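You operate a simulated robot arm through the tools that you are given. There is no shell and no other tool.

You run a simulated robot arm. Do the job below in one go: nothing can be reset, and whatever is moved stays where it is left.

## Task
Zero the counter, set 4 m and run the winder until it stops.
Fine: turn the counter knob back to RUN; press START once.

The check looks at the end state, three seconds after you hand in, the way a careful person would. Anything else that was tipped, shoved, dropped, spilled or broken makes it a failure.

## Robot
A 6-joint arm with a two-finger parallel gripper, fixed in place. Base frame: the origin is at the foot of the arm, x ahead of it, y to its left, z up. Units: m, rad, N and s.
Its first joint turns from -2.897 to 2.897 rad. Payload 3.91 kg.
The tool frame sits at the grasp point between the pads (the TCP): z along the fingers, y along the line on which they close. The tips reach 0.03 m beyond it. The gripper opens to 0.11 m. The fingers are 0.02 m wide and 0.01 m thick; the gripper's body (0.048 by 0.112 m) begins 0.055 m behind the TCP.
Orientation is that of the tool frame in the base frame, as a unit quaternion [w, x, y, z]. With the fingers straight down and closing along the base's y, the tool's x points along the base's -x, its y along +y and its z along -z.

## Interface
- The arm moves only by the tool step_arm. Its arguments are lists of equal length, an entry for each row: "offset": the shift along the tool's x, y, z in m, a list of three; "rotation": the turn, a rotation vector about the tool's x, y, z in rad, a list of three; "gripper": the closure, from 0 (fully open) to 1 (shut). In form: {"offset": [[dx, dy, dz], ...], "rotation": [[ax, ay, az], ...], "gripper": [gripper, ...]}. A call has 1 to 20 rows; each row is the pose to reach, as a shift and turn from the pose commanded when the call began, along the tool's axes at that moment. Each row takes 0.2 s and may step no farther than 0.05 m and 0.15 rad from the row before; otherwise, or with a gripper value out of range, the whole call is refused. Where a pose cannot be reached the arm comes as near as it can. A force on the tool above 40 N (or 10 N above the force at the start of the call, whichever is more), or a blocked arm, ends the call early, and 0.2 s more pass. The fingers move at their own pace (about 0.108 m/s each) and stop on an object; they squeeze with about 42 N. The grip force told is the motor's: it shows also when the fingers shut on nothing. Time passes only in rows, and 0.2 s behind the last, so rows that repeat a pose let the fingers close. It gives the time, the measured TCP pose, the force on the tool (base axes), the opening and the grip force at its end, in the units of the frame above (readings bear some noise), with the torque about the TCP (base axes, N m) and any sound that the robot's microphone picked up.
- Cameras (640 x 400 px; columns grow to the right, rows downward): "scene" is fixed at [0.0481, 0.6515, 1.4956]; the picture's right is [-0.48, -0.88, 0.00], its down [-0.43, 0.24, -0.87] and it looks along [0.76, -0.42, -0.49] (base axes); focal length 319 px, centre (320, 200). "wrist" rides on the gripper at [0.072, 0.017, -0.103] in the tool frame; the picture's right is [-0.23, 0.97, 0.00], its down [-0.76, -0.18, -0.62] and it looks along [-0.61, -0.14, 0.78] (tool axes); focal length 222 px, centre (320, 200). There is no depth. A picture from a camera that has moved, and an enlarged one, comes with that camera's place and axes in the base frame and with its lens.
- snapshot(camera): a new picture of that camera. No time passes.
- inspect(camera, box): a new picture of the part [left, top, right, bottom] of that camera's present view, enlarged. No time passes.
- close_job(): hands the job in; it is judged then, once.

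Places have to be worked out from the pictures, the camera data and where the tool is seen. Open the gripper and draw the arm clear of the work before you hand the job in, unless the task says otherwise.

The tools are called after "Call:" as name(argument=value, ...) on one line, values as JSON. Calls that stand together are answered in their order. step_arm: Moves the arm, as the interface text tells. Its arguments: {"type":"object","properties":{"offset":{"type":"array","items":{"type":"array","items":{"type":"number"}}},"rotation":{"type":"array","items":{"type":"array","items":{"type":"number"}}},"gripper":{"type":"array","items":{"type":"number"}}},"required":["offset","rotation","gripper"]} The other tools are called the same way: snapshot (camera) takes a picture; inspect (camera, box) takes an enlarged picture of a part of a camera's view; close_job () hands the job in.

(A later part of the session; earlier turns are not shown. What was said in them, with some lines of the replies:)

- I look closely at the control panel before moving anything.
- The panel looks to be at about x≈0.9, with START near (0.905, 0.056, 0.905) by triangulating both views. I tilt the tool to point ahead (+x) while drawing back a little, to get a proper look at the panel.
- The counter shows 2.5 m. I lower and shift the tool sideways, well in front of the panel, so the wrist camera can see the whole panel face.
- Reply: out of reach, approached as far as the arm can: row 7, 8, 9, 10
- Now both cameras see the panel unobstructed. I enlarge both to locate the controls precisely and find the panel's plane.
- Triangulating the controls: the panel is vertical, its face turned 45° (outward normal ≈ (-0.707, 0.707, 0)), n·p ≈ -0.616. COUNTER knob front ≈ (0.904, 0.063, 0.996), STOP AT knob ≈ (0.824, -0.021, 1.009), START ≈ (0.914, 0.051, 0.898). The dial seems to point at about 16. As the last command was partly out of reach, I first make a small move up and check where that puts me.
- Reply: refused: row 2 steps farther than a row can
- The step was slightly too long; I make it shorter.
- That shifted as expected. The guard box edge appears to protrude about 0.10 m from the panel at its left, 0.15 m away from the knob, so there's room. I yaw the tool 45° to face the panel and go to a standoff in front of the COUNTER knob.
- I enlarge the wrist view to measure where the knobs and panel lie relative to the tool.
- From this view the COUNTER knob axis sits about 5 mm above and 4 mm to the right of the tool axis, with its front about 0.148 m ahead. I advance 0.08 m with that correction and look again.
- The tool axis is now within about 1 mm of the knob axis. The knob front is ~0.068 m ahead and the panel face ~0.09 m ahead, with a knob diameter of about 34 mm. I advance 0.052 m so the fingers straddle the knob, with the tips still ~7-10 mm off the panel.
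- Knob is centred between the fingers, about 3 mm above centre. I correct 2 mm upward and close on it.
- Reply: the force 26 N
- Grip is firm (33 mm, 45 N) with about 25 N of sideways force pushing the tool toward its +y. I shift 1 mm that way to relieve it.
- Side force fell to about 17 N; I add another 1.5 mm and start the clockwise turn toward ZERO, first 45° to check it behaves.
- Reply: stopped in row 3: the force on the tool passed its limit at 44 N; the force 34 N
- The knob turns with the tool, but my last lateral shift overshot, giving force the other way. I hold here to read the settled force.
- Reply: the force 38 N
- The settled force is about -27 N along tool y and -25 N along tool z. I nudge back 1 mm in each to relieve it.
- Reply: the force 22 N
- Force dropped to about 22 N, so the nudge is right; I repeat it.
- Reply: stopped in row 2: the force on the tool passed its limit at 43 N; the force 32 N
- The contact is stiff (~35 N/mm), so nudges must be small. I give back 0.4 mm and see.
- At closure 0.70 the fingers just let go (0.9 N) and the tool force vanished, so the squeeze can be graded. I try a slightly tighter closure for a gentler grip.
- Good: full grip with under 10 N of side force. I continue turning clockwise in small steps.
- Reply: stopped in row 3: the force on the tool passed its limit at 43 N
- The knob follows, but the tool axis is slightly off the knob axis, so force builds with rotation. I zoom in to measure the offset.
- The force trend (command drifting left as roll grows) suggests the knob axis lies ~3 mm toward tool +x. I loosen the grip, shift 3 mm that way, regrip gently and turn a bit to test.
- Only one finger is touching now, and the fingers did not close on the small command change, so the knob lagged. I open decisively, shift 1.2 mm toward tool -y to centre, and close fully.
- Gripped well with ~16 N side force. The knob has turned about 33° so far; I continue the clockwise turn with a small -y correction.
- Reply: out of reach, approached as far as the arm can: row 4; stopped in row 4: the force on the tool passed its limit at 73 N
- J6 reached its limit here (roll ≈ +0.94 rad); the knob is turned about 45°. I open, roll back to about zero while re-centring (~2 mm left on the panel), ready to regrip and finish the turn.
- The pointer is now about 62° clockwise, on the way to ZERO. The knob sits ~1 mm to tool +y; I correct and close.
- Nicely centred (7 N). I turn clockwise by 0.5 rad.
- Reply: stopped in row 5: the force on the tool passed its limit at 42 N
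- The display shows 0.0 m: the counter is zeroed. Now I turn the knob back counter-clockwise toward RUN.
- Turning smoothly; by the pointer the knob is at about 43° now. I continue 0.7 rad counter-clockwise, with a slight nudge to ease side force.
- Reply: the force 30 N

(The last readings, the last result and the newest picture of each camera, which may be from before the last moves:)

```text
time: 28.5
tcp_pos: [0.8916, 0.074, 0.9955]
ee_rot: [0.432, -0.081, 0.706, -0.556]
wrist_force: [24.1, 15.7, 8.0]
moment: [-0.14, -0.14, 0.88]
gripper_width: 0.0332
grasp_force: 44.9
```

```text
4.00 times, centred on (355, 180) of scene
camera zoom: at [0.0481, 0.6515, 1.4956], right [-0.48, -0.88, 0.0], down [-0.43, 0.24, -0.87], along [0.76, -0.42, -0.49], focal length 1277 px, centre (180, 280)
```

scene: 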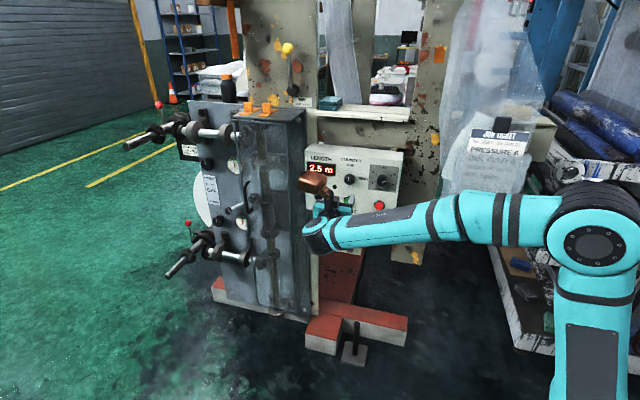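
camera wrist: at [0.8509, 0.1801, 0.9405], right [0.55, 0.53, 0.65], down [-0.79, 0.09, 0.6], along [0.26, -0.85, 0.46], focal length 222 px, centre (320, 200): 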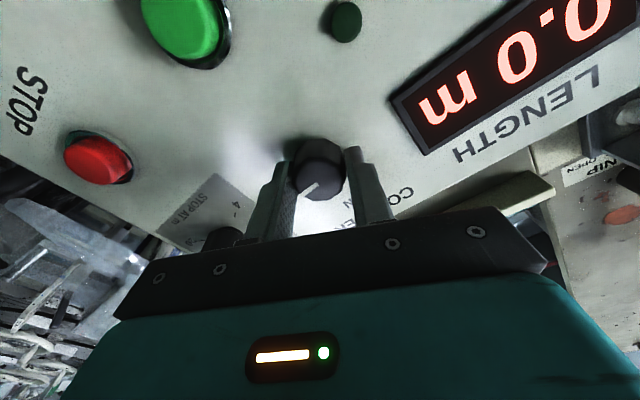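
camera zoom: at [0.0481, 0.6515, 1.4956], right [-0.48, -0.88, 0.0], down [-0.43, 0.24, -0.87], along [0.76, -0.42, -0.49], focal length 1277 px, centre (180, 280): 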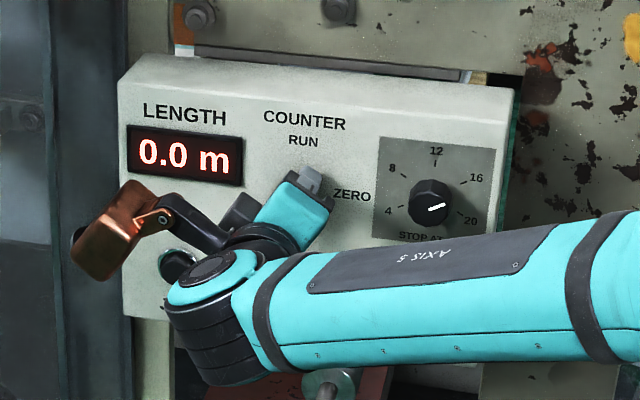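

By the roll readings the knob is within ~3-4° of RUN. I add a small final turn with a force-easing nudge, then open and back off to check it.

Call:
step_arm(offset=[[-0.0004, 0.0002, 0], [-0.0004, 0.0002, 0], [-0.0004, 0.0002, 0]], rotation=[[0, 0, -0.03], [0, 0, -0.055], [0, 0, -0.055]], gripper=[0.8, 0.8, 0.8])

Call:
step_arm(offset=[[0, 0, 0], [0, 0, 0], [0, 0, -0.02], [0, 0, -0.05], [0, 0, -0.08], [0, 0, -0.08]], rotation=[[0, 0, 0], [0, 0, 0], [0, 0, 0], [0, 0, 0], [0, 0, 0], [0, 0, 0]], gripper=[0.5, 0.4, 0.4, 0.4, 0.4, 0.4])

Call:
snapshot(camera="wrist")

Call:
inspect(camera="scene", box=[290, 130, 420, 230])

```text
time: 29.3
tcp_pos: [0.8909, 0.0726, 0.9975]
ee_rot: [0.417, -0.1, 0.704, -0.567]
wrist_force: [13.0, 20.0, 5.7]
moment: [0.0, -0.11, 0.64]
gripper_width: 0.0331
grasp_force: 45.0
```

```text
time: 30.7
tcp_pos: [0.8356, 0.129, 0.9962]
ee_rot: [0.416, -0.1, 0.704, -0.567]
wrist_force: [0.4, 0.5, 0.3]
moment: [-0.02, 0.03, 0.01]
gripper_width: 0.0659
grasp_force: 0.1
```

```text
taken
camera wrist: at [0.7228, 0.165, 0.9479], right [0.47, 0.47, -0.75], down [-0.01, 0.85, 0.52], along [0.88, -0.23, 0.4], focal length 222 px, centre (320, 200)
```

wrist: 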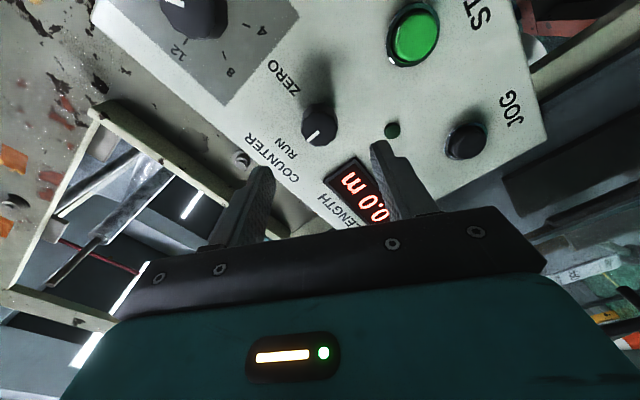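

```text
4.00 times, centred on (355, 180) of scene
camera zoom: at [0.0481, 0.6515, 1.4956], right [-0.48, -0.88, 0.0], down [-0.43, 0.24, -0.87], along [0.76, -0.42, -0.49], focal length 1277 px, centre (180, 280)
```

zoom: 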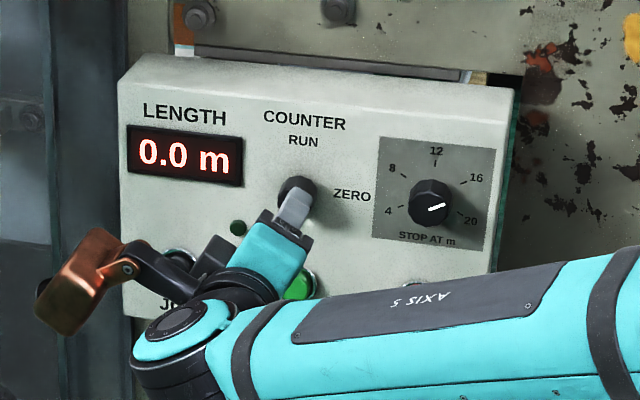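

The COUNTER pointer looks back at RUN and the display reads 0.0 m. Next is the STOP AT dial: I back off a bit more, roll back to zero and move ~0.12 m to the right and 12 mm up in front of it.

Call:
inspect(camera="wrist", box=[250, 50, 390, 180])

Call:
step_arm(offset=[[0, 0, -0.03], [0.0125, -0.0085, -0.03], [0.025, -0.017, -0.03], [0.0375, -0.0255, -0.03], [0.05, -0.034, -0.03], [0.0625, -0.0425, -0.03], [0.075, -0.051, -0.03], [0.0875, -0.0595, -0.03], [0.0999, -0.0676, -0.03], [0.0999, -0.0676, -0.03]], rotation=[[0, 0, 0], [0, 0, 0.135], [0, 0, 0.27], [0, 0, 0.405], [0, 0, 0.54], [0, 0, 0.675], [0, 0, 0.81], [0, 0, 0.945], [0, 0, 1.078], [0, 0, 1.078]], gripper=[0.4, 0.4, 0.4, 0.4, 0.4, 0.4, 0.4, 0.4, 0.4, 0.4])

Call:
snapshot(camera="wrist")

Call:
inspect(camera="wrist", box=[200, 60, 440, 210])

Call:
inspect(camera="scene", box=[290, 130, 420, 230])

```text
3.08 times, centred on (320, 115) of wrist
camera zoom: at [0.7228, 0.165, 0.9479], right [0.47, 0.47, -0.75], down [-0.01, 0.85, 0.52], along [0.88, -0.23, 0.4], focal length 684 px, centre (320, 462)
```

zoom: 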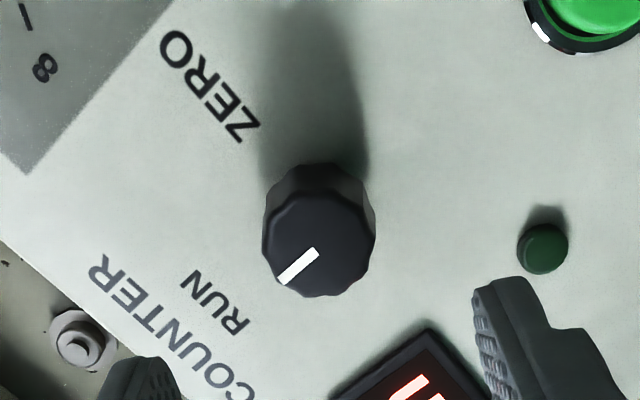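

```text
time: 32.9
tcp_pos: [0.7284, 0.0678, 1.0108]
ee_rot: [0.648, 0.276, 0.656, -0.272]
wrist_force: [0.1, -0.7, 0.2]
moment: [-0.01, -0.01, -0.02]
gripper_width: 0.0662
grasp_force: 0.0
```

```text
taken
camera wrist: at [0.6672, 0.154, 0.938], right [0.7, 0.68, 0.23], down [-0.56, 0.31, 0.77], along [0.45, -0.66, 0.6], focal length 222 px, centre (320, 200)
```

wrist: 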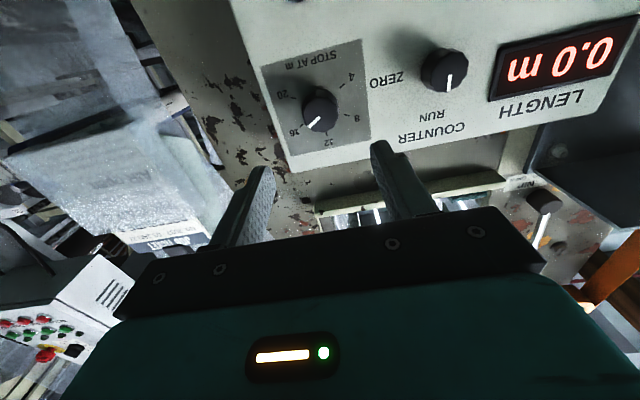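

```text
2.67 times, centred on (320, 135) of wrist
camera zoom: at [0.6672, 0.154, 0.938], right [0.7, 0.68, 0.23], down [-0.56, 0.31, 0.77], along [0.45, -0.66, 0.6], focal length 592 px, centre (320, 373)
```

zoom: 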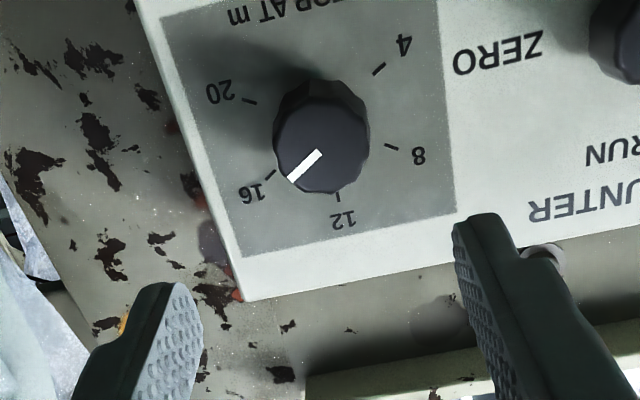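

```text
4.00 times, centred on (355, 180) of scene
camera zoom: at [0.0481, 0.6515, 1.4956], right [-0.48, -0.88, 0.0], down [-0.43, 0.24, -0.87], along [0.76, -0.42, -0.49], focal length 1277 px, centre (180, 280)
```

zoom: 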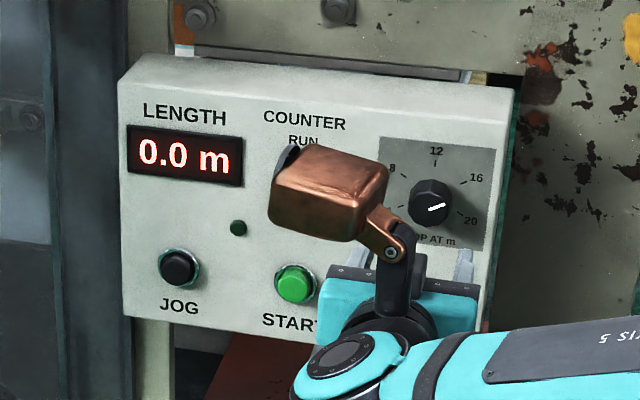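

COUNTER pointer is on RUN. The STOP AT dial points at 16, and after correcting for the camera bias seen earlier the dial axis is ~3-4 mm below my tool axis, with a ~0.7° tilt to remove. I correct both and advance 0.06 m.

Call:
step_arm(offset=[[0.001, 0, 0.015], [0.002, 0, 0.03], [0.003, 0.0, 0.045], [0.0035, 0.0, 0.06], [0.0035, 0.0, 0.06]], rotation=[[-0.01, -0.013, 0], [-0.01, -0.013, 0], [-0.01, -0.013, 0], [-0.01, -0.013, 0], [-0.01, -0.013, 0]], gripper=[0.4, 0.4, 0.4, 0.4, 0.4])

Call:
inspect(camera="wrist", box=[200, 60, 440, 210])

```text
time: 34.1
tcp_pos: [0.7705, 0.0239, 1.0051]
ee_rot: [0.654, 0.27, 0.653, -0.271]
wrist_force: [0.0, -0.1, 0.4]
moment: [-0.05, 0.01, 0.0]
gripper_width: 0.0659
grasp_force: 0.0
```

```text
2.67 times, centred on (320, 135) of wrist
camera zoom: at [0.7095, 0.1092, 0.9319], right [0.69, 0.69, 0.23], down [-0.57, 0.32, 0.76], along [0.45, -0.65, 0.61], focal length 592 px, centre (320, 373)
```

zoom: 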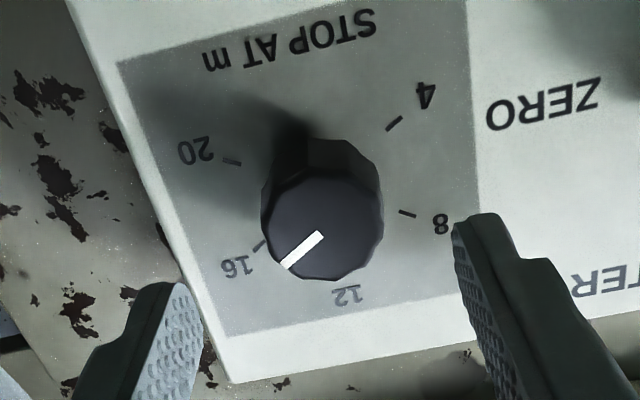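

The dial axis is now ~1.5 mm above and ~1.5 mm to tool +y. I apply that and advance 0.051 m to straddle the dial knob.

Call:
step_arm(offset=[[-0.0015, 0.0015, 0.015], [-0.0015, 0.0015, 0.03], [-0.0015, 0.0015, 0.042], [-0.0015, 0.0015, 0.051], [-0.0015, 0.0015, 0.051]], rotation=[[0, 0, 0], [0, 0, 0], [0, 0, 0], [0, 0, 0], [0, 0, 0]], gripper=[0.4, 0.4, 0.4, 0.4, 0.4])

Call:
inspect(camera="wrist", box=[200, 60, 440, 210])

```text
time: 35.3
tcp_pos: [0.8071, -0.0117, 1.007]
ee_rot: [0.654, 0.271, 0.652, -0.271]
wrist_force: [-0.1, 0.9, 0.2]
moment: [-0.01, -0.01, 0.02]
gripper_width: 0.0661
grasp_force: 0.0
```

```text
2.67 times, centred on (320, 135) of wrist
camera zoom: at [0.7458, 0.0741, 0.9341], right [0.69, 0.69, 0.23], down [-0.57, 0.32, 0.76], along [0.45, -0.65, 0.61], focal length 592 px, centre (320, 373)
```

zoom: 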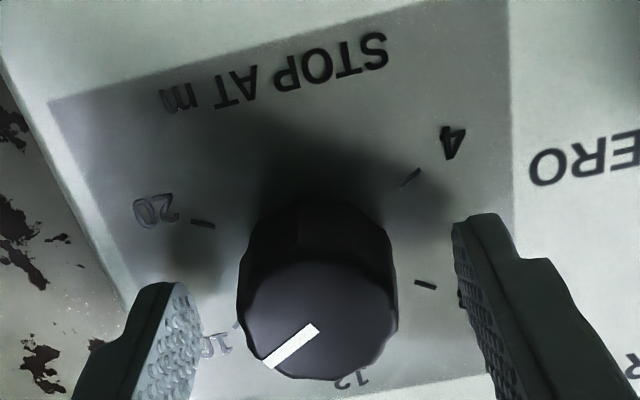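

The knob matches the well-centred position from the previous knob. I close on it.

Call:
step_arm(offset=[[0, 0, 0], [0, 0, 0], [0, 0, 0], [0, 0, 0]], rotation=[[0, 0, 0], [0, 0, 0], [0, 0, 0], [0, 0, 0]], gripper=[0.8, 0.8, 0.8, 0.8])

```text
time: 36.3
tcp_pos: [0.8072, -0.0102, 1.0087]
ee_rot: [0.654, 0.27, 0.653, -0.27]
wrist_force: [3.8, 0.5, 2.3]
moment: [-0.04, -0.06, 0.08]
gripper_width: 0.0376
grasp_force: 44.6
```

Very well centred (4 N). I turn counter-clockwise 0.9 rad.

Call:
step_arm(offset=[[0, 0, 0], [0, 0, 0], [0, 0, 0], [0, 0, 0], [0, 0, 0], [0, 0, 0], [0, 0, 0], [0, 0, 0], [0, 0, 0]], rotation=[[0, 0, -0.1], [0, 0, -0.2], [0, 0, -0.3], [0, 0, -0.4], [0, 0, -0.5], [0, 0, -0.6], [0, 0, -0.7], [0, 0, -0.8], [0, 0, -0.9]], gripper=[0.8, 0.8, 0.8, 0.8, 0.8, 0.8, 0.8, 0.8, 0.8])

Call:
inspect(camera="wrist", box=[200, 60, 440, 210])

```text
time: 37.9
tcp_pos: [0.8082, -0.0098, 1.0078]
ee_rot: [0.534, 0.046, 0.705, -0.464]
wrist_force: [19.1, 6.7, -1.4]
moment: [0.31, 0.25, 0.24]
gripper_width: 0.0375
grasp_force: 44.7
stopped in row 7: the force on the tool passed its limit at 41 N (the readings are from after the stop); the commanded pose is now the measured one
```

```text
2.67 times, centred on (320, 135) of wrist
camera zoom: at [0.7131, 0.0415, 0.9381], right [0.64, 0.65, -0.41], down [-0.22, 0.67, 0.71], along [0.73, -0.37, 0.57], focal length 592 px, centre (320, 373)
```

zoom: 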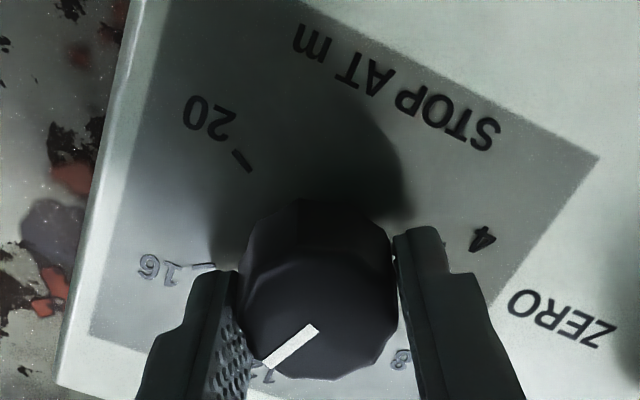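

No slip, the dial follows. I continue the turn with a small compensating shift for the ~1 mm axis offset.

Call:
step_arm(offset=[[-0.0003, 0.0004, 0], [-0.0003, 0.0005, 0], [-0.0002, 0.0006, 0], [-0.0002, 0.0007, 0], [-0.0001, 0.0008, 0], [-0.0001, 0.0009, 0], [0, 0.001, 0], [0, 0.0011, 0], [0.0001, 0.0012, 0], [0.0001, 0.0013, 0]], rotation=[[0, 0, 0], [0, 0, -0.1], [0, 0, -0.2], [0, 0, -0.3], [0, 0, -0.4], [0, 0, -0.5], [0, 0, -0.6], [0, 0, -0.7], [0, 0, -0.8], [0, 0, -0.9]], gripper=[0.8, 0.8, 0.8, 0.8, 0.8, 0.8, 0.8, 0.8, 0.8, 0.8])

Call:
inspect(camera="wrist", box=[200, 60, 440, 210])

Call:
snapshot(camera="scene")

```text
time: 40.1
tcp_pos: [0.8089, -0.009, 1.0053]
ee_rot: [0.276, -0.266, 0.655, -0.651]
wrist_force: [23.5, 10.9, -24.1]
moment: [0.52, 0.44, 0.5]
gripper_width: 0.0373
grasp_force: 45.3
```

```text
2.67 times, centred on (320, 135) of wrist
camera zoom: at [0.6844, 0.0129, 0.9861], right [0.17, 0.17, -0.97], down [0.09, 0.98, 0.19], along [0.98, -0.12, 0.15], focal length 592 px, centre (320, 373)
```

zoom: 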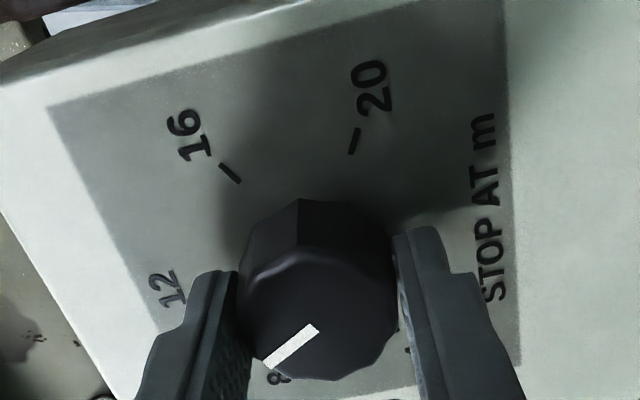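

```text
taken
```

scene: 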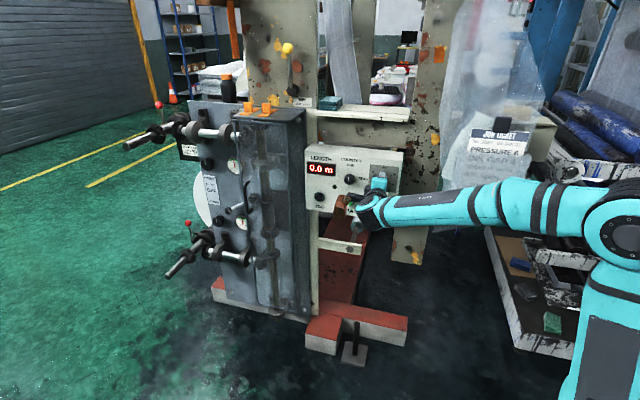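

Roll is -90° now; pointer at about -28° (measured), so ~91° remain to 4. Force is ~35 N, so I loosen and regrip to relax before continuing.

Call:
step_arm(offset=[[0, 0, 0], [0, 0, 0], [0, 0, 0], [0, 0, 0], [0, 0, 0]], rotation=[[0, 0, 0], [0, 0, 0], [0, 0, 0], [0, 0, 0], [0, 0, 0]], gripper=[0.5, 0.5, 0.8, 0.8, 0.8])

Call:
inspect(camera="wrist", box=[200, 60, 440, 210])

```text
time: 41.3
tcp_pos: [0.808, -0.0108, 1.0054]
ee_rot: [0.276, -0.265, 0.656, -0.65]
wrist_force: [-22.4, -3.3, -36.6]
moment: [0.74, 0.68, -0.6]
gripper_width: 0.0374
grasp_force: 45.0
```

```text
2.67 times, centred on (320, 135) of wrist
camera zoom: at [0.6829, 0.0119, 0.9861], right [0.17, 0.17, -0.97], down [0.1, 0.98, 0.19], along [0.98, -0.13, 0.15], focal length 592 px, centre (320, 373)
```

zoom: 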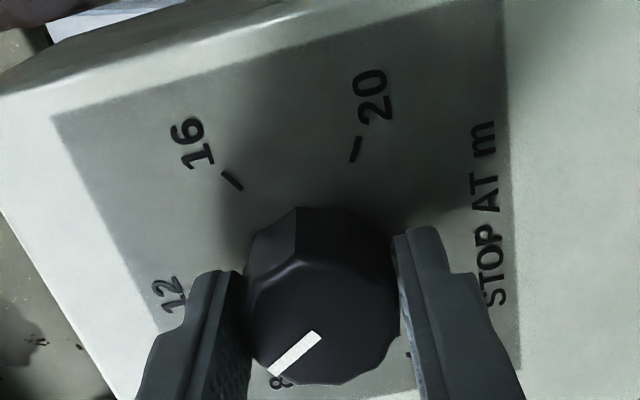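

The grip shows the knob lies ~1.3 mm below the tool centre (force -37 N in z). I reopen, shift toward tool +y (down) and regrip.

Call:
step_arm(offset=[[0, 0, 0], [0, 0.0013, 0], [0, 0.0013, 0], [0, 0.0013, 0], [0, 0.0013, 0], [0, 0.0013, 0]], rotation=[[0, 0, 0], [0, 0, 0], [0, 0, 0], [0, 0, 0], [0, 0, 0], [0, 0, 0]], gripper=[0.55, 0.55, 0.55, 0.8, 0.8, 0.8])

```text
time: 42.7
tcp_pos: [0.8079, -0.0095, 1.0052]
ee_rot: [0.278, -0.265, 0.655, -0.651]
wrist_force: [-0.8, 2.6, -12.3]
moment: [0.26, 0.19, 0.04]
gripper_width: 0.0374
grasp_force: 45.0
```

Now only 12 N. I continue 0.8 rad counter-clockwise.

Call:
step_arm(offset=[[0, 0.0004, 0], [0, 0.0004, 0], [0, 0.0004, 0], [0, 0.0004, 0], [0, 0.0004, 0], [0, 0.0004, 0], [0, 0.0004, 0], [0, 0.0004, 0], [0, 0.0004, 0]], rotation=[[0, 0, 0], [0, 0, -0.1], [0, 0, -0.2], [0, 0, -0.3], [0, 0, -0.4], [0, 0, -0.5], [0, 0, -0.6], [0, 0, -0.7], [0, 0, -0.8]], gripper=[0.8, 0.8, 0.8, 0.8, 0.8, 0.8, 0.8, 0.8, 0.8])

Call:
inspect(camera="wrist", box=[200, 60, 440, 210])

```text
time: 44.6
tcp_pos: [0.8083, -0.0095, 1.005]
ee_rot: [-0.024, 0.484, -0.516, 0.707]
wrist_force: [-6.6, 10.4, -4.4]
moment: [-0.06, -0.09, -0.06]
gripper_width: 0.0375
grasp_force: 44.9
stopped in row 9: the force on the tool passed its limit at 42 N (the readings are from after the stop); the commanded pose is now the measured one
```

```text
2.67 times, centred on (320, 135) of wrist
camera zoom: at [0.6877, 0.0173, 1.0378], right [-0.33, -0.33, -0.88], down [0.05, 0.93, -0.37], along [0.94, -0.16, -0.29], focal length 592 px, centre (320, 373)
```

zoom: 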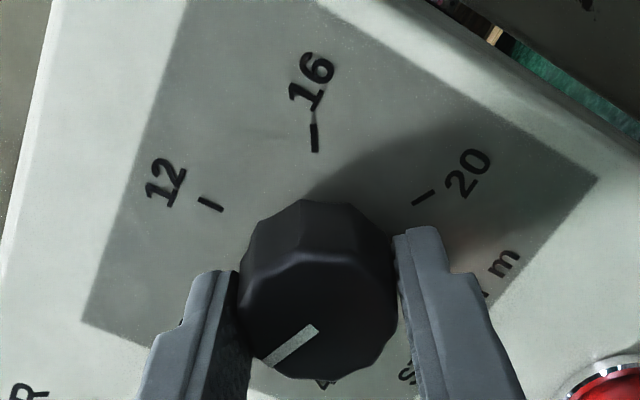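

Now at roll ≈ -2.29 rad, so the dial is near -70°; roughly 0.87 rad remain. Force is low, so I keep turning 0.45 rad.

Call:
step_arm(offset=[[0, 0, 0], [0, 0, 0], [0, 0, 0], [0, 0, 0], [0, 0, 0], [0, 0, 0]], rotation=[[0, 0, -0.1], [0, 0, -0.2], [0, 0, -0.3], [0, 0, -0.4], [0, 0, -0.5], [0, 0, -0.5]], gripper=[0.8, 0.8, 0.8, 0.8, 0.8, 0.8])

Call:
inspect(camera="wrist", box=[200, 60, 440, 210])

```text
time: 46.0
tcp_pos: [0.8085, -0.0105, 1.0032]
ee_rot: [0.152, 0.597, -0.38, 0.69]
wrist_force: [-25.5, 6.6, -28.5]
moment: [0.53, 0.43, -0.41]
gripper_width: 0.0372
grasp_force: 45.1
```

```text
2.67 times, centred on (320, 135) of wrist
camera zoom: at [0.7049, 0.0345, 1.0647], right [-0.59, -0.59, -0.55], down [-0.14, 0.74, -0.65], along [0.79, -0.31, -0.52], focal length 592 px, centre (320, 373)
```

zoom: 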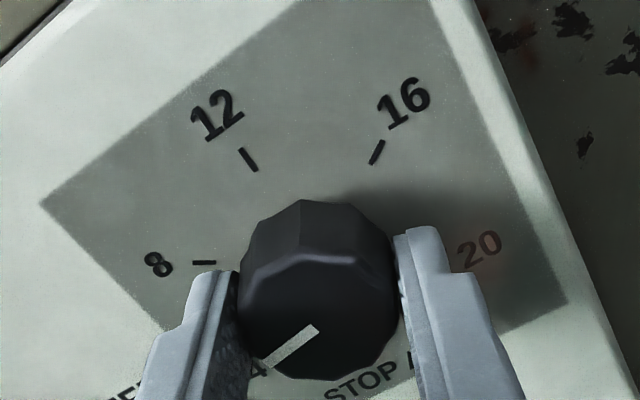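

Roll ≈ -2.79 rad; pointer reads about -98°, with the ticks at ±60° and ±120° (15° per metre), so ~22° to go. Force has built up, so I regrip first.

Call:
step_arm(offset=[[0, 0, 0], [0, 0, 0], [0, 0, 0], [0, 0, 0]], rotation=[[0, 0, 0], [0, 0, 0], [0, 0, 0], [0, 0, 0]], gripper=[0.55, 0.55, 0.55, 0.55])

Call:
inspect(camera="wrist", box=[260, 110, 380, 210])

```text
time: 47.0
tcp_pos: [0.8084, -0.0098, 1.004]
ee_rot: [0.151, 0.596, -0.38, 0.691]
wrist_force: [-0.4, 0.5, 1.2]
moment: [0.0, -0.02, -0.03]
gripper_width: 0.0494
grasp_force: 0.0
```

```text
4.00 times, centred on (320, 160) of wrist
camera zoom: at [0.7051, 0.0345, 1.0656], right [-0.59, -0.59, -0.55], down [-0.14, 0.74, -0.65], along [0.8, -0.31, -0.52], focal length 888 px, centre (320, 360)
```

zoom: 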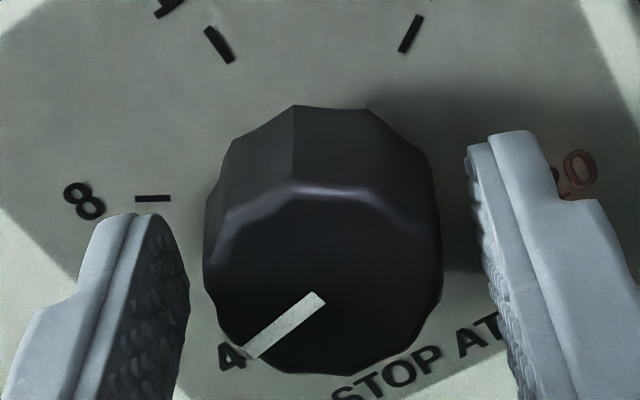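

On release the knob moved ~5° by itself and now reads about -104°, i.e. 5 m, which suggests it clicks into metre detents. I shift 0.8 mm to centre, regrip and turn a further 0.27 rad (~15°) to 4.

Call:
step_arm(offset=[[0, 0.0008, 0], [0, 0.0008, 0], [0, 0.0008, 0], [0, 0.0008, 0], [0, 0.0008, 0], [0, 0.0008, 0], [0, 0.0008, 0], [0, 0.0008, 0]], rotation=[[0, 0, 0], [0, 0, 0], [0, 0, 0], [0, 0, 0], [0, 0, -0.09], [0, 0, -0.18], [0, 0, -0.27], [0, 0, -0.27]], gripper=[0.55, 0.8, 0.8, 0.8, 0.8, 0.8, 0.8, 0.8])

Call:
inspect(camera="wrist", box=[260, 110, 380, 210])

```text
time: 48.8
tcp_pos: [0.8085, -0.0109, 1.0049]
ee_rot: [0.243, 0.642, -0.296, 0.664]
wrist_force: [-7.8, -0.5, 1.5]
moment: [0.0, 0.08, -0.06]
gripper_width: 0.0372
grasp_force: 44.6
```

```text
4.00 times, centred on (320, 160) of wrist
camera zoom: at [0.7174, 0.0465, 1.0742], right [-0.67, -0.67, -0.31], down [-0.27, 0.61, -0.75], along [0.69, -0.42, -0.59], focal length 888 px, centre (320, 360)
```

zoom: 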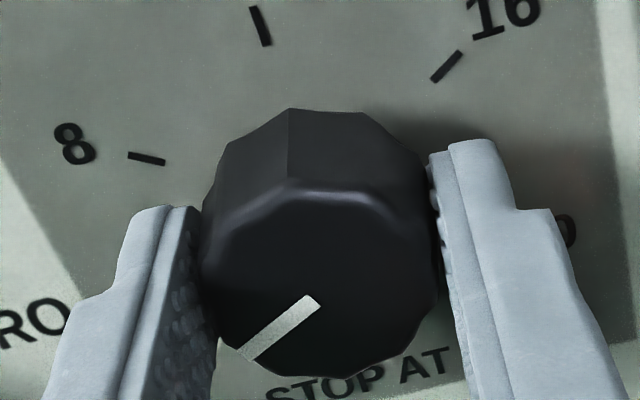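

The dial should now be at about -119° to -120° (4 m). I open and back off to check it.

Call:
step_arm(offset=[[0, 0, 0], [0, 0, 0], [0, 0, 0], [0, 0, -0.02], [0, 0, -0.05], [0, 0, -0.09], [0, 0, -0.12], [0, 0, -0.12]], rotation=[[0, 0, 0], [0, 0, 0], [0, 0, 0], [0, 0, 0], [0, 0, 0], [0, 0, 0], [0, 0, 0], [0, 0, 0]], gripper=[0.45, 0.4, 0.4, 0.4, 0.4, 0.4, 0.4, 0.4])

Call:
snapshot(camera="wrist")

Call:
inspect(camera="wrist", box=[260, 50, 400, 170])

Call:
inspect(camera="scene", box=[290, 130, 420, 230])

```text
time: 50.6
tcp_pos: [0.7194, 0.0736, 1.0028]
ee_rot: [0.244, 0.642, -0.297, 0.664]
wrist_force: [0.2, 0.0, -0.3]
moment: [0.0, 0.01, 0.03]
gripper_width: 0.0661
grasp_force: 0.1
```

```text
taken
camera wrist: at [0.6302, 0.1314, 1.0724], right [-0.67, -0.67, -0.31], down [-0.27, 0.61, -0.74], along [0.69, -0.42, -0.59], focal length 222 px, centre (320, 200)
```

wrist: 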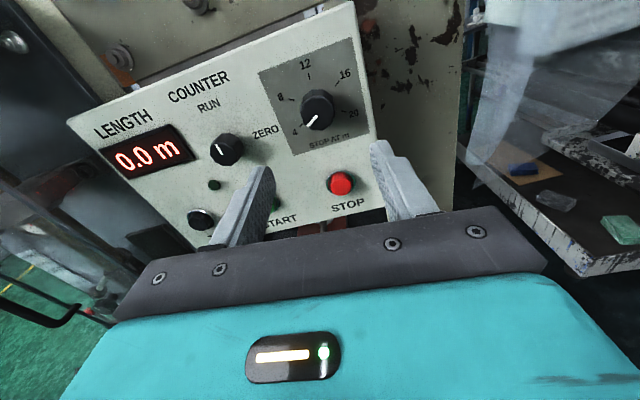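

```text
3.33 times, centred on (330, 110) of wrist
camera zoom: at [0.6302, 0.1314, 1.0724], right [-0.67, -0.67, -0.31], down [-0.27, 0.61, -0.74], along [0.69, -0.42, -0.59], focal length 740 px, centre (287, 500)
```

zoom: 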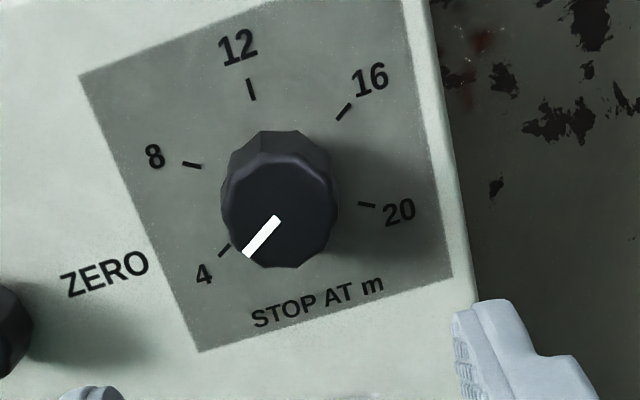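

```text
4.00 times, centred on (355, 180) of scene
camera zoom: at [0.0481, 0.6515, 1.4956], right [-0.48, -0.88, 0.0], down [-0.43, 0.24, -0.87], along [0.76, -0.42, -0.49], focal length 1277 px, centre (180, 280)
```

zoom: 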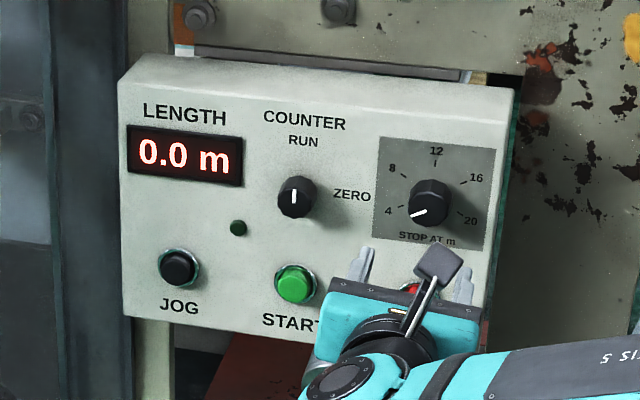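

The dial pointer lies along the 4 tick and COUNTER is at RUN with 0.0 m. I take one more enlarged look from the scene camera for both pointers.

Call:
inspect(camera="scene", box=[340, 150, 410, 200])

Call:
inspect(camera="wrist", box=[180, 60, 300, 220])

```text
8.00 times, centred on (375, 175) of scene
camera zoom: at [0.0481, 0.6515, 1.4956], right [-0.48, -0.88, 0.0], down [-0.43, 0.24, -0.87], along [0.76, -0.42, -0.49], focal length 2555 px, centre (-120, 400)
```

zoom: 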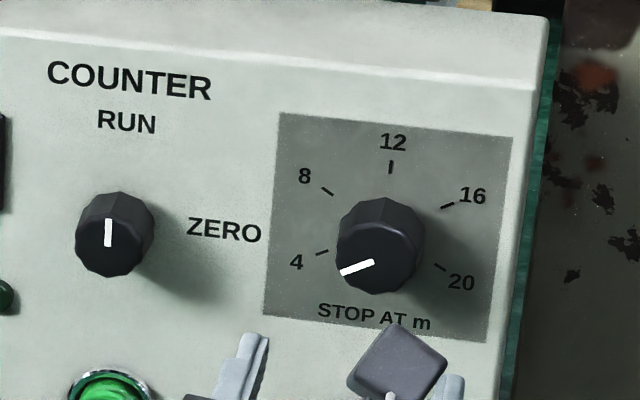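

```text
2.50 times, centred on (240, 140) of wrist
camera zoom: at [0.6302, 0.1314, 1.0724], right [-0.67, -0.67, -0.31], down [-0.27, 0.61, -0.74], along [0.69, -0.42, -0.59], focal length 555 px, centre (520, 350)
```

zoom: 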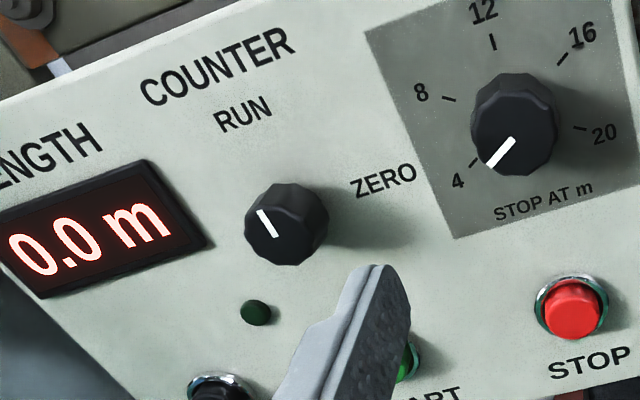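

Both pointers check out: the dial pointer is parallel to the 4-tick line to within a degree, COUNTER is on RUN, and the length is 0.0. Now I close the fingers and move in front of START, still well off the panel.

Call:
step_arm(offset=[[-0.019, -0.0186, 0], [-0.038, -0.0371, 0], [-0.0571, -0.0557, 0], [-0.0762, -0.0743, 0], [-0.0952, -0.0928, 0], [-0.1143, -0.1114, 0], [-0.1143, -0.1114, 0]], rotation=[[0, 0, -0.02], [0, 0, -0.04], [0, 0, -0.06], [0, 0, -0.08], [0, 0, -0.081], [0, 0, -0.081], [0, 0, -0.081]], gripper=[1, 1, 1, 1, 1, 1, 1])

Call:
snapshot(camera="wrist")

Call:
snapshot(camera="scene")

Call:
inspect(camera="wrist", box=[240, 60, 400, 200])

```text
time: 52.2
tcp_pos: [0.8069, 0.1603, 0.898]
ee_rot: [0.269, 0.653, -0.271, 0.654]
wrist_force: [-0.4, 0.1, -1.0]
moment: [-0.01, -0.02, -0.02]
gripper_width: 0.0
grasp_force: 37.3
```

```text
taken
camera wrist: at [0.7211, 0.2207, 0.9698], right [-0.69, -0.69, -0.23], down [-0.31, 0.57, -0.76], along [0.65, -0.45, -0.61], focal length 222 px, centre (320, 200)
```

wrist: 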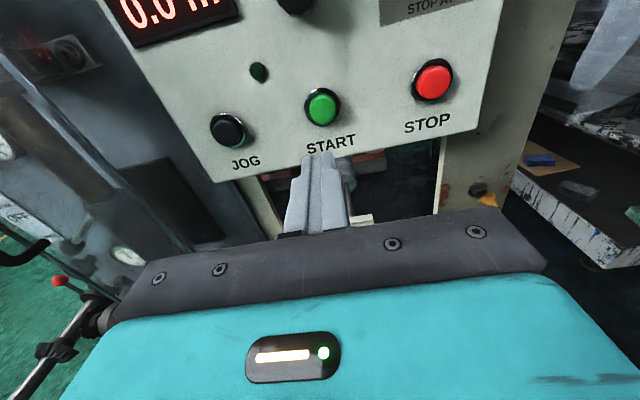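

```text
taken
```

scene: 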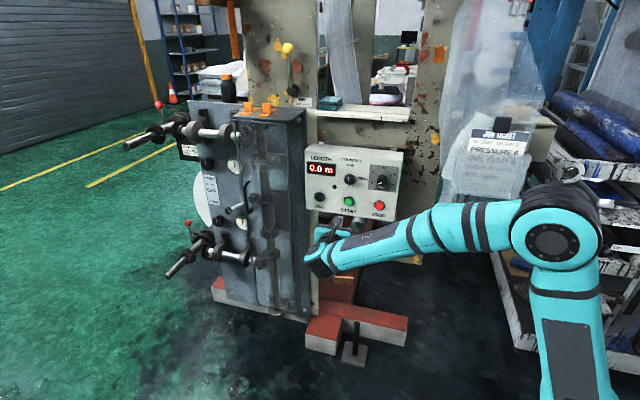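

```text
2.86 times, centred on (320, 130) of wrist
camera zoom: at [0.7211, 0.2207, 0.9698], right [-0.69, -0.69, -0.23], down [-0.31, 0.57, -0.76], along [0.65, -0.45, -0.61], focal length 635 px, centre (320, 400)
```

zoom: 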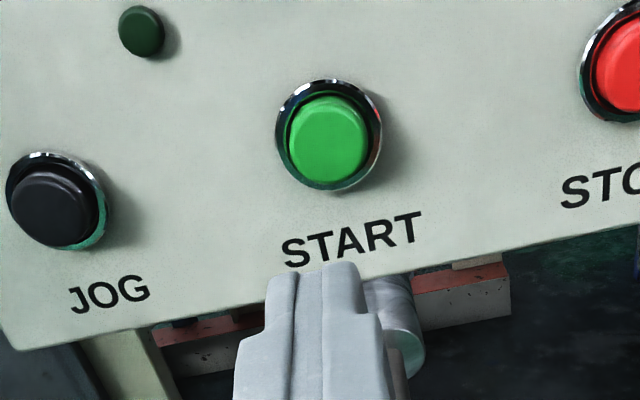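

START's face is about 2 mm up and 5 mm right of the tool axis and ~0.149 m ahead of the TCP (0.119 m from the tips). I align and advance 0.10 m, then look before touching.

Call:
step_arm(offset=[[0.001, 0.003, 0.02], [0.0015, 0.005, 0.04], [0.0015, 0.005, 0.06], [0.0015, 0.005, 0.08], [0.0015, 0.005, 0.1], [0.0015, 0.005, 0.1]], rotation=[[0, 0, 0], [0, 0, 0], [0, 0, 0], [0, 0, 0], [0, 0, 0], [0, 0, 0]], gripper=[1, 1, 1, 1, 1, 1])

Call:
inspect(camera="wrist", box=[240, 80, 400, 220])

Call:
inspect(camera="scene", box=[300, 150, 412, 240])

```text
time: 53.6
tcp_pos: [0.875, 0.0845, 0.8995]
ee_rot: [0.27, 0.653, -0.271, 0.654]
wrist_force: [0.5, -0.5, 0.0]
moment: [-0.02, 0.01, -0.01]
gripper_width: 0.0
grasp_force: 37.8
```

```text
2.86 times, centred on (320, 150) of wrist
camera zoom: at [0.789, 0.1456, 0.9714], right [-0.69, -0.69, -0.23], down [-0.31, 0.57, -0.76], along [0.65, -0.45, -0.61], focal length 635 px, centre (320, 343)
```

zoom: 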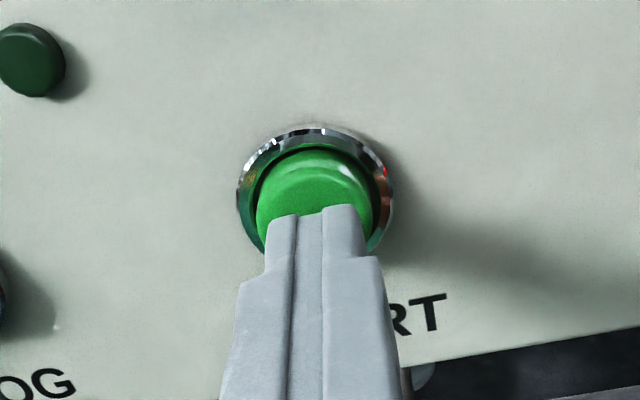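

```text
4.44 times, centred on (356, 195) of scene
camera zoom: at [0.0481, 0.6515, 1.4956], right [-0.48, -0.88, 0.0], down [-0.43, 0.24, -0.87], along [0.76, -0.42, -0.49], focal length 1419 px, centre (160, 222)
```

zoom: 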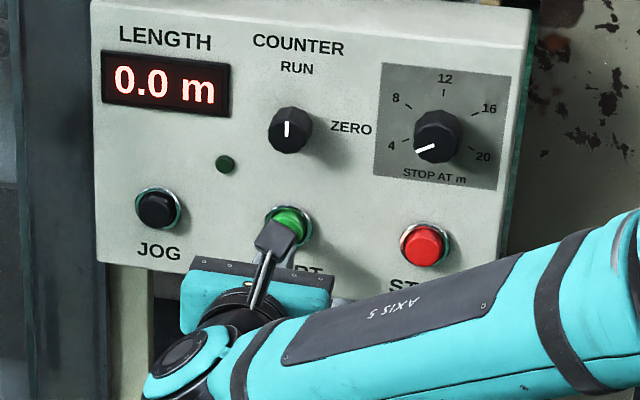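

Tips are lined up with the START button with ~15 mm to go. I press forward in small steps; the force limit would end the press.

Call:
step_arm(offset=[[0, 0, 0.006], [0, 0, 0.011], [0, 0, 0.014], [0, 0, 0.016], [0, 0, 0.018], [0, 0, 0.02]], rotation=[[0, 0, 0], [0, 0, 0], [0, 0, 0], [0, 0, 0], [0, 0, 0], [0, 0, 0]], gripper=[1, 1, 1, 1, 1, 1])

Call:
inspect(camera="wrist", box=[240, 80, 400, 220])

Call:
inspect(camera="scene", box=[300, 150, 412, 240])

```text
time: 55.0
tcp_pos: [0.888, 0.0709, 0.901]
ee_rot: [0.269, 0.653, -0.27, 0.654]
wrist_force: [-21.4, 8.0, -4.3]
moment: [0.16, 0.15, -0.3]
gripper_width: 0.0
grasp_force: 37.7
heard: click
```

```text
2.86 times, centred on (320, 150) of wrist
camera zoom: at [0.8025, 0.133, 0.9716], right [-0.69, -0.69, -0.23], down [-0.32, 0.57, -0.76], along [0.65, -0.45, -0.61], focal length 635 px, centre (320, 343)
```

zoom: 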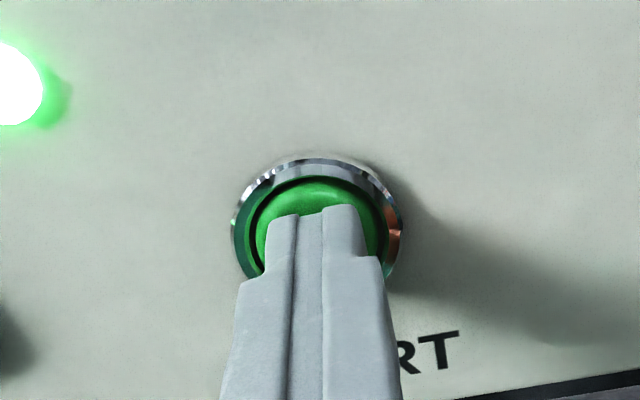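

```text
4.44 times, centred on (356, 195) of scene
camera zoom: at [0.0481, 0.6515, 1.4956], right [-0.48, -0.88, 0.0], down [-0.43, 0.24, -0.87], along [0.76, -0.42, -0.49], focal length 1419 px, centre (160, 222)
```

zoom: 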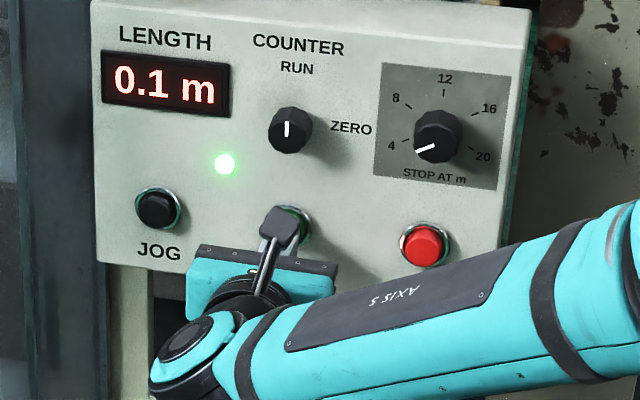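

A click, the run lamp lit, and the length is counting (0.1 m): START has been pressed once. I draw straight back away from the button and wait.

Call:
step_arm(offset=[[0, 0, -0.02], [0, 0, -0.05], [0, 0, -0.09], [0, 0, -0.13], [0, 0, -0.15], [0, 0, -0.15], [0, 0, -0.15], [0, 0, -0.15], [0, 0, -0.15], [0, 0, -0.15]], rotation=[[0, 0, 0], [0, 0, 0], [0, 0, 0], [0, 0, 0], [0, 0, 0], [0, 0, 0], [0, 0, 0], [0, 0, 0], [0, 0, 0], [0, 0, 0]], gripper=[1, 1, 1, 1, 1, 0.6, 0.4, 0, 0, 0])

Call:
snapshot(camera="scene")

Call:
inspect(camera="scene", box=[300, 150, 412, 240])

```text
time: 57.2
tcp_pos: [0.7831, 0.1769, 0.9001]
ee_rot: [0.27, 0.653, -0.271, 0.654]
wrist_force: [0.2, 0.9, 0.0]
moment: [0.0, 0.0, 0.02]
gripper_width: 0.1102
grasp_force: 0.0
```

```text
taken
```

scene: 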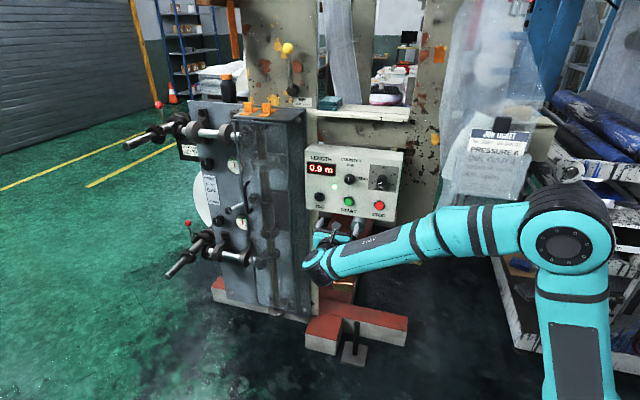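

```text
4.44 times, centred on (356, 195) of scene
camera zoom: at [0.0481, 0.6515, 1.4956], right [-0.48, -0.88, 0.0], down [-0.43, 0.24, -0.87], along [0.76, -0.42, -0.49], focal length 1419 px, centre (160, 222)
```

zoom: 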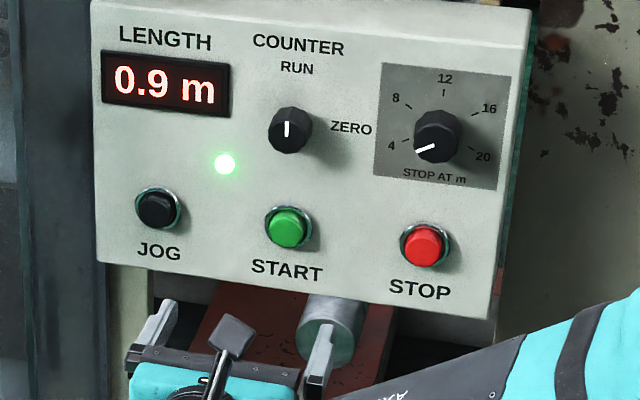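

Running at roughly 0.4 m/s, 0.9 m now; the gripper is open and clear. I wait, drawing a bit further back.

Call:
step_arm(offset=[[0, 0.01, -0.02], [0, 0.02, -0.04], [0, 0.03, -0.06], [0, 0.03, -0.06], [0, 0.03, -0.06], [0, 0.03, -0.06], [0, 0.03, -0.06], [0, 0.03, -0.06], [0, 0.03, -0.06], [0, 0.03, -0.06], [0, 0.03, -0.06], [0, 0.03, -0.06], [0, 0.03, -0.06], [0, 0.03, -0.06], [0, 0.03, -0.06], [0, 0.03, -0.06], [0, 0.03, -0.06], [0, 0.03, -0.06], [0, 0.03, -0.06], [0, 0.03, -0.06]], rotation=[[0, 0, 0], [0, 0, 0], [0, 0, 0], [0, 0, 0], [0, 0, 0], [0, 0, 0], [0, 0, 0], [0, 0, 0], [0, 0, 0], [0, 0, 0], [0, 0, 0], [0, 0, 0], [0, 0, 0], [0, 0, 0], [0, 0, 0], [0, 0, 0], [0, 0, 0], [0, 0, 0], [0, 0, 0], [0, 0, 0]], gripper=[0, 0, 0, 0, 0, 0, 0, 0, 0, 0, 0, 0, 0, 0, 0, 0, 0, 0, 0, 0])

Call:
step_arm(offset=[[0, 0, 0], [0, 0, 0], [0, 0, 0], [0, 0, 0], [0, 0, 0], [0, 0, 0], [0, 0, 0], [0, 0, 0], [0, 0, 0], [0, 0, 0], [0, 0, 0], [0, 0, 0], [0, 0, 0], [0, 0, 0], [0, 0, 0], [0, 0, 0], [0, 0, 0], [0, 0, 0], [0, 0, 0], [0, 0, 0]], rotation=[[0, 0, 0], [0, 0, 0], [0, 0, 0], [0, 0, 0], [0, 0, 0], [0, 0, 0], [0, 0, 0], [0, 0, 0], [0, 0, 0], [0, 0, 0], [0, 0, 0], [0, 0, 0], [0, 0, 0], [0, 0, 0], [0, 0, 0], [0, 0, 0], [0, 0, 0], [0, 0, 0], [0, 0, 0], [0, 0, 0]], gripper=[0, 0, 0, 0, 0, 0, 0, 0, 0, 0, 0, 0, 0, 0, 0, 0, 0, 0, 0, 0])

Call:
inspect(camera="scene", box=[300, 150, 412, 240])

```text
time: 61.4
tcp_pos: [0.7189, 0.1977, 0.9001]
ee_rot: [0.27, 0.653, -0.27, 0.654]
wrist_force: [0.2, 0.5, 0.4]
moment: [0.0, 0.0, 0.01]
gripper_width: 0.1103
grasp_force: 0.1
```

```text
time: 65.6
tcp_pos: [0.7189, 0.1978, 0.9006]
ee_rot: [0.27, 0.654, -0.27, 0.654]
wrist_force: [-0.6, 0.4, -0.2]
moment: [-0.01, 0.0, -0.03]
gripper_width: 0.1099
grasp_force: 0.0
```

```text
4.44 times, centred on (356, 195) of scene
camera zoom: at [0.0481, 0.6515, 1.4956], right [-0.48, -0.88, 0.0], down [-0.43, 0.24, -0.87], along [0.76, -0.42, -0.49], focal length 1419 px, centre (160, 222)
```

zoom: 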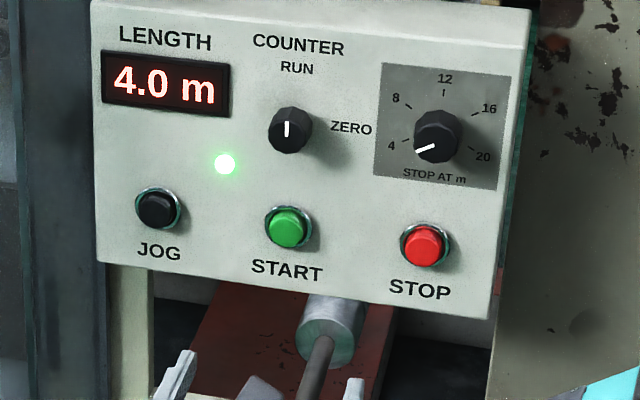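

The display shows 4.0 m but the lamp is still lit; I wait a bit longer to confirm that it stops.

Call:
step_arm(offset=[[0, 0, 0], [0, 0, 0], [0, 0, 0], [0, 0, 0], [0, 0, 0], [0, 0, 0], [0, 0, 0], [0, 0, 0], [0, 0, 0], [0, 0, 0]], rotation=[[0, 0, 0], [0, 0, 0], [0, 0, 0], [0, 0, 0], [0, 0, 0], [0, 0, 0], [0, 0, 0], [0, 0, 0], [0, 0, 0], [0, 0, 0]], gripper=[0, 0, 0, 0, 0, 0, 0, 0, 0, 0])

Call:
inspect(camera="scene", box=[300, 150, 412, 240])

Call:
snapshot(camera="scene")

```text
time: 67.8
tcp_pos: [0.7175, 0.1977, 0.9008]
ee_rot: [0.27, 0.653, -0.271, 0.654]
wrist_force: [1.3, 0.1, -0.1]
moment: [-0.03, 0.03, -0.03]
gripper_width: 0.11
grasp_force: 0.0
```

```text
4.44 times, centred on (356, 195) of scene
camera zoom: at [0.0481, 0.6515, 1.4956], right [-0.48, -0.88, 0.0], down [-0.43, 0.24, -0.87], along [0.76, -0.42, -0.49], focal length 1419 px, centre (160, 222)
```

zoom: 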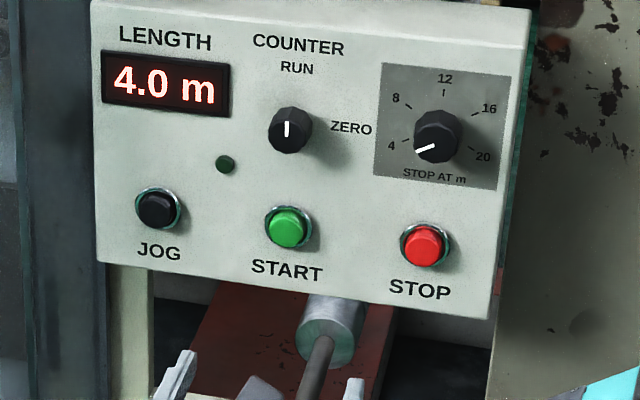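

```text
taken
```

scene: 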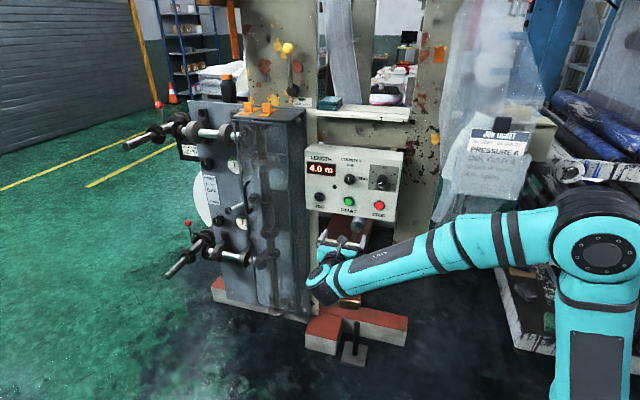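

The lamp is out, the winder has stopped at 4.0 m, COUNTER is at RUN and the dial is at 4. The gripper is open and the arm is clear, so I hand in.

Call:
close_job()

```text
The job is handed in.
```

The winder ran to 4.0 m and stopped by itself, and I have handed the job in.

- **Counter:** I turned the knob to ZERO, the display went to 0.0 m, and I turned it back to RUN.
- **Length:** I turned the STOP AT dial from about 16 to 4.
- **Start:** I pressed START once. There was a click, the run lamp lit and the length began counting.
- **End state:** The display reads 4.0 m and the run lamp is out. The gripper is open and the arm is clear of the panel.

While I was turning the two knobs, the arm hit its force limit several times and I had to regrip. The highest reading was 73 N, on the COUNTER knob. I saw no damage, and nothing else was moved.
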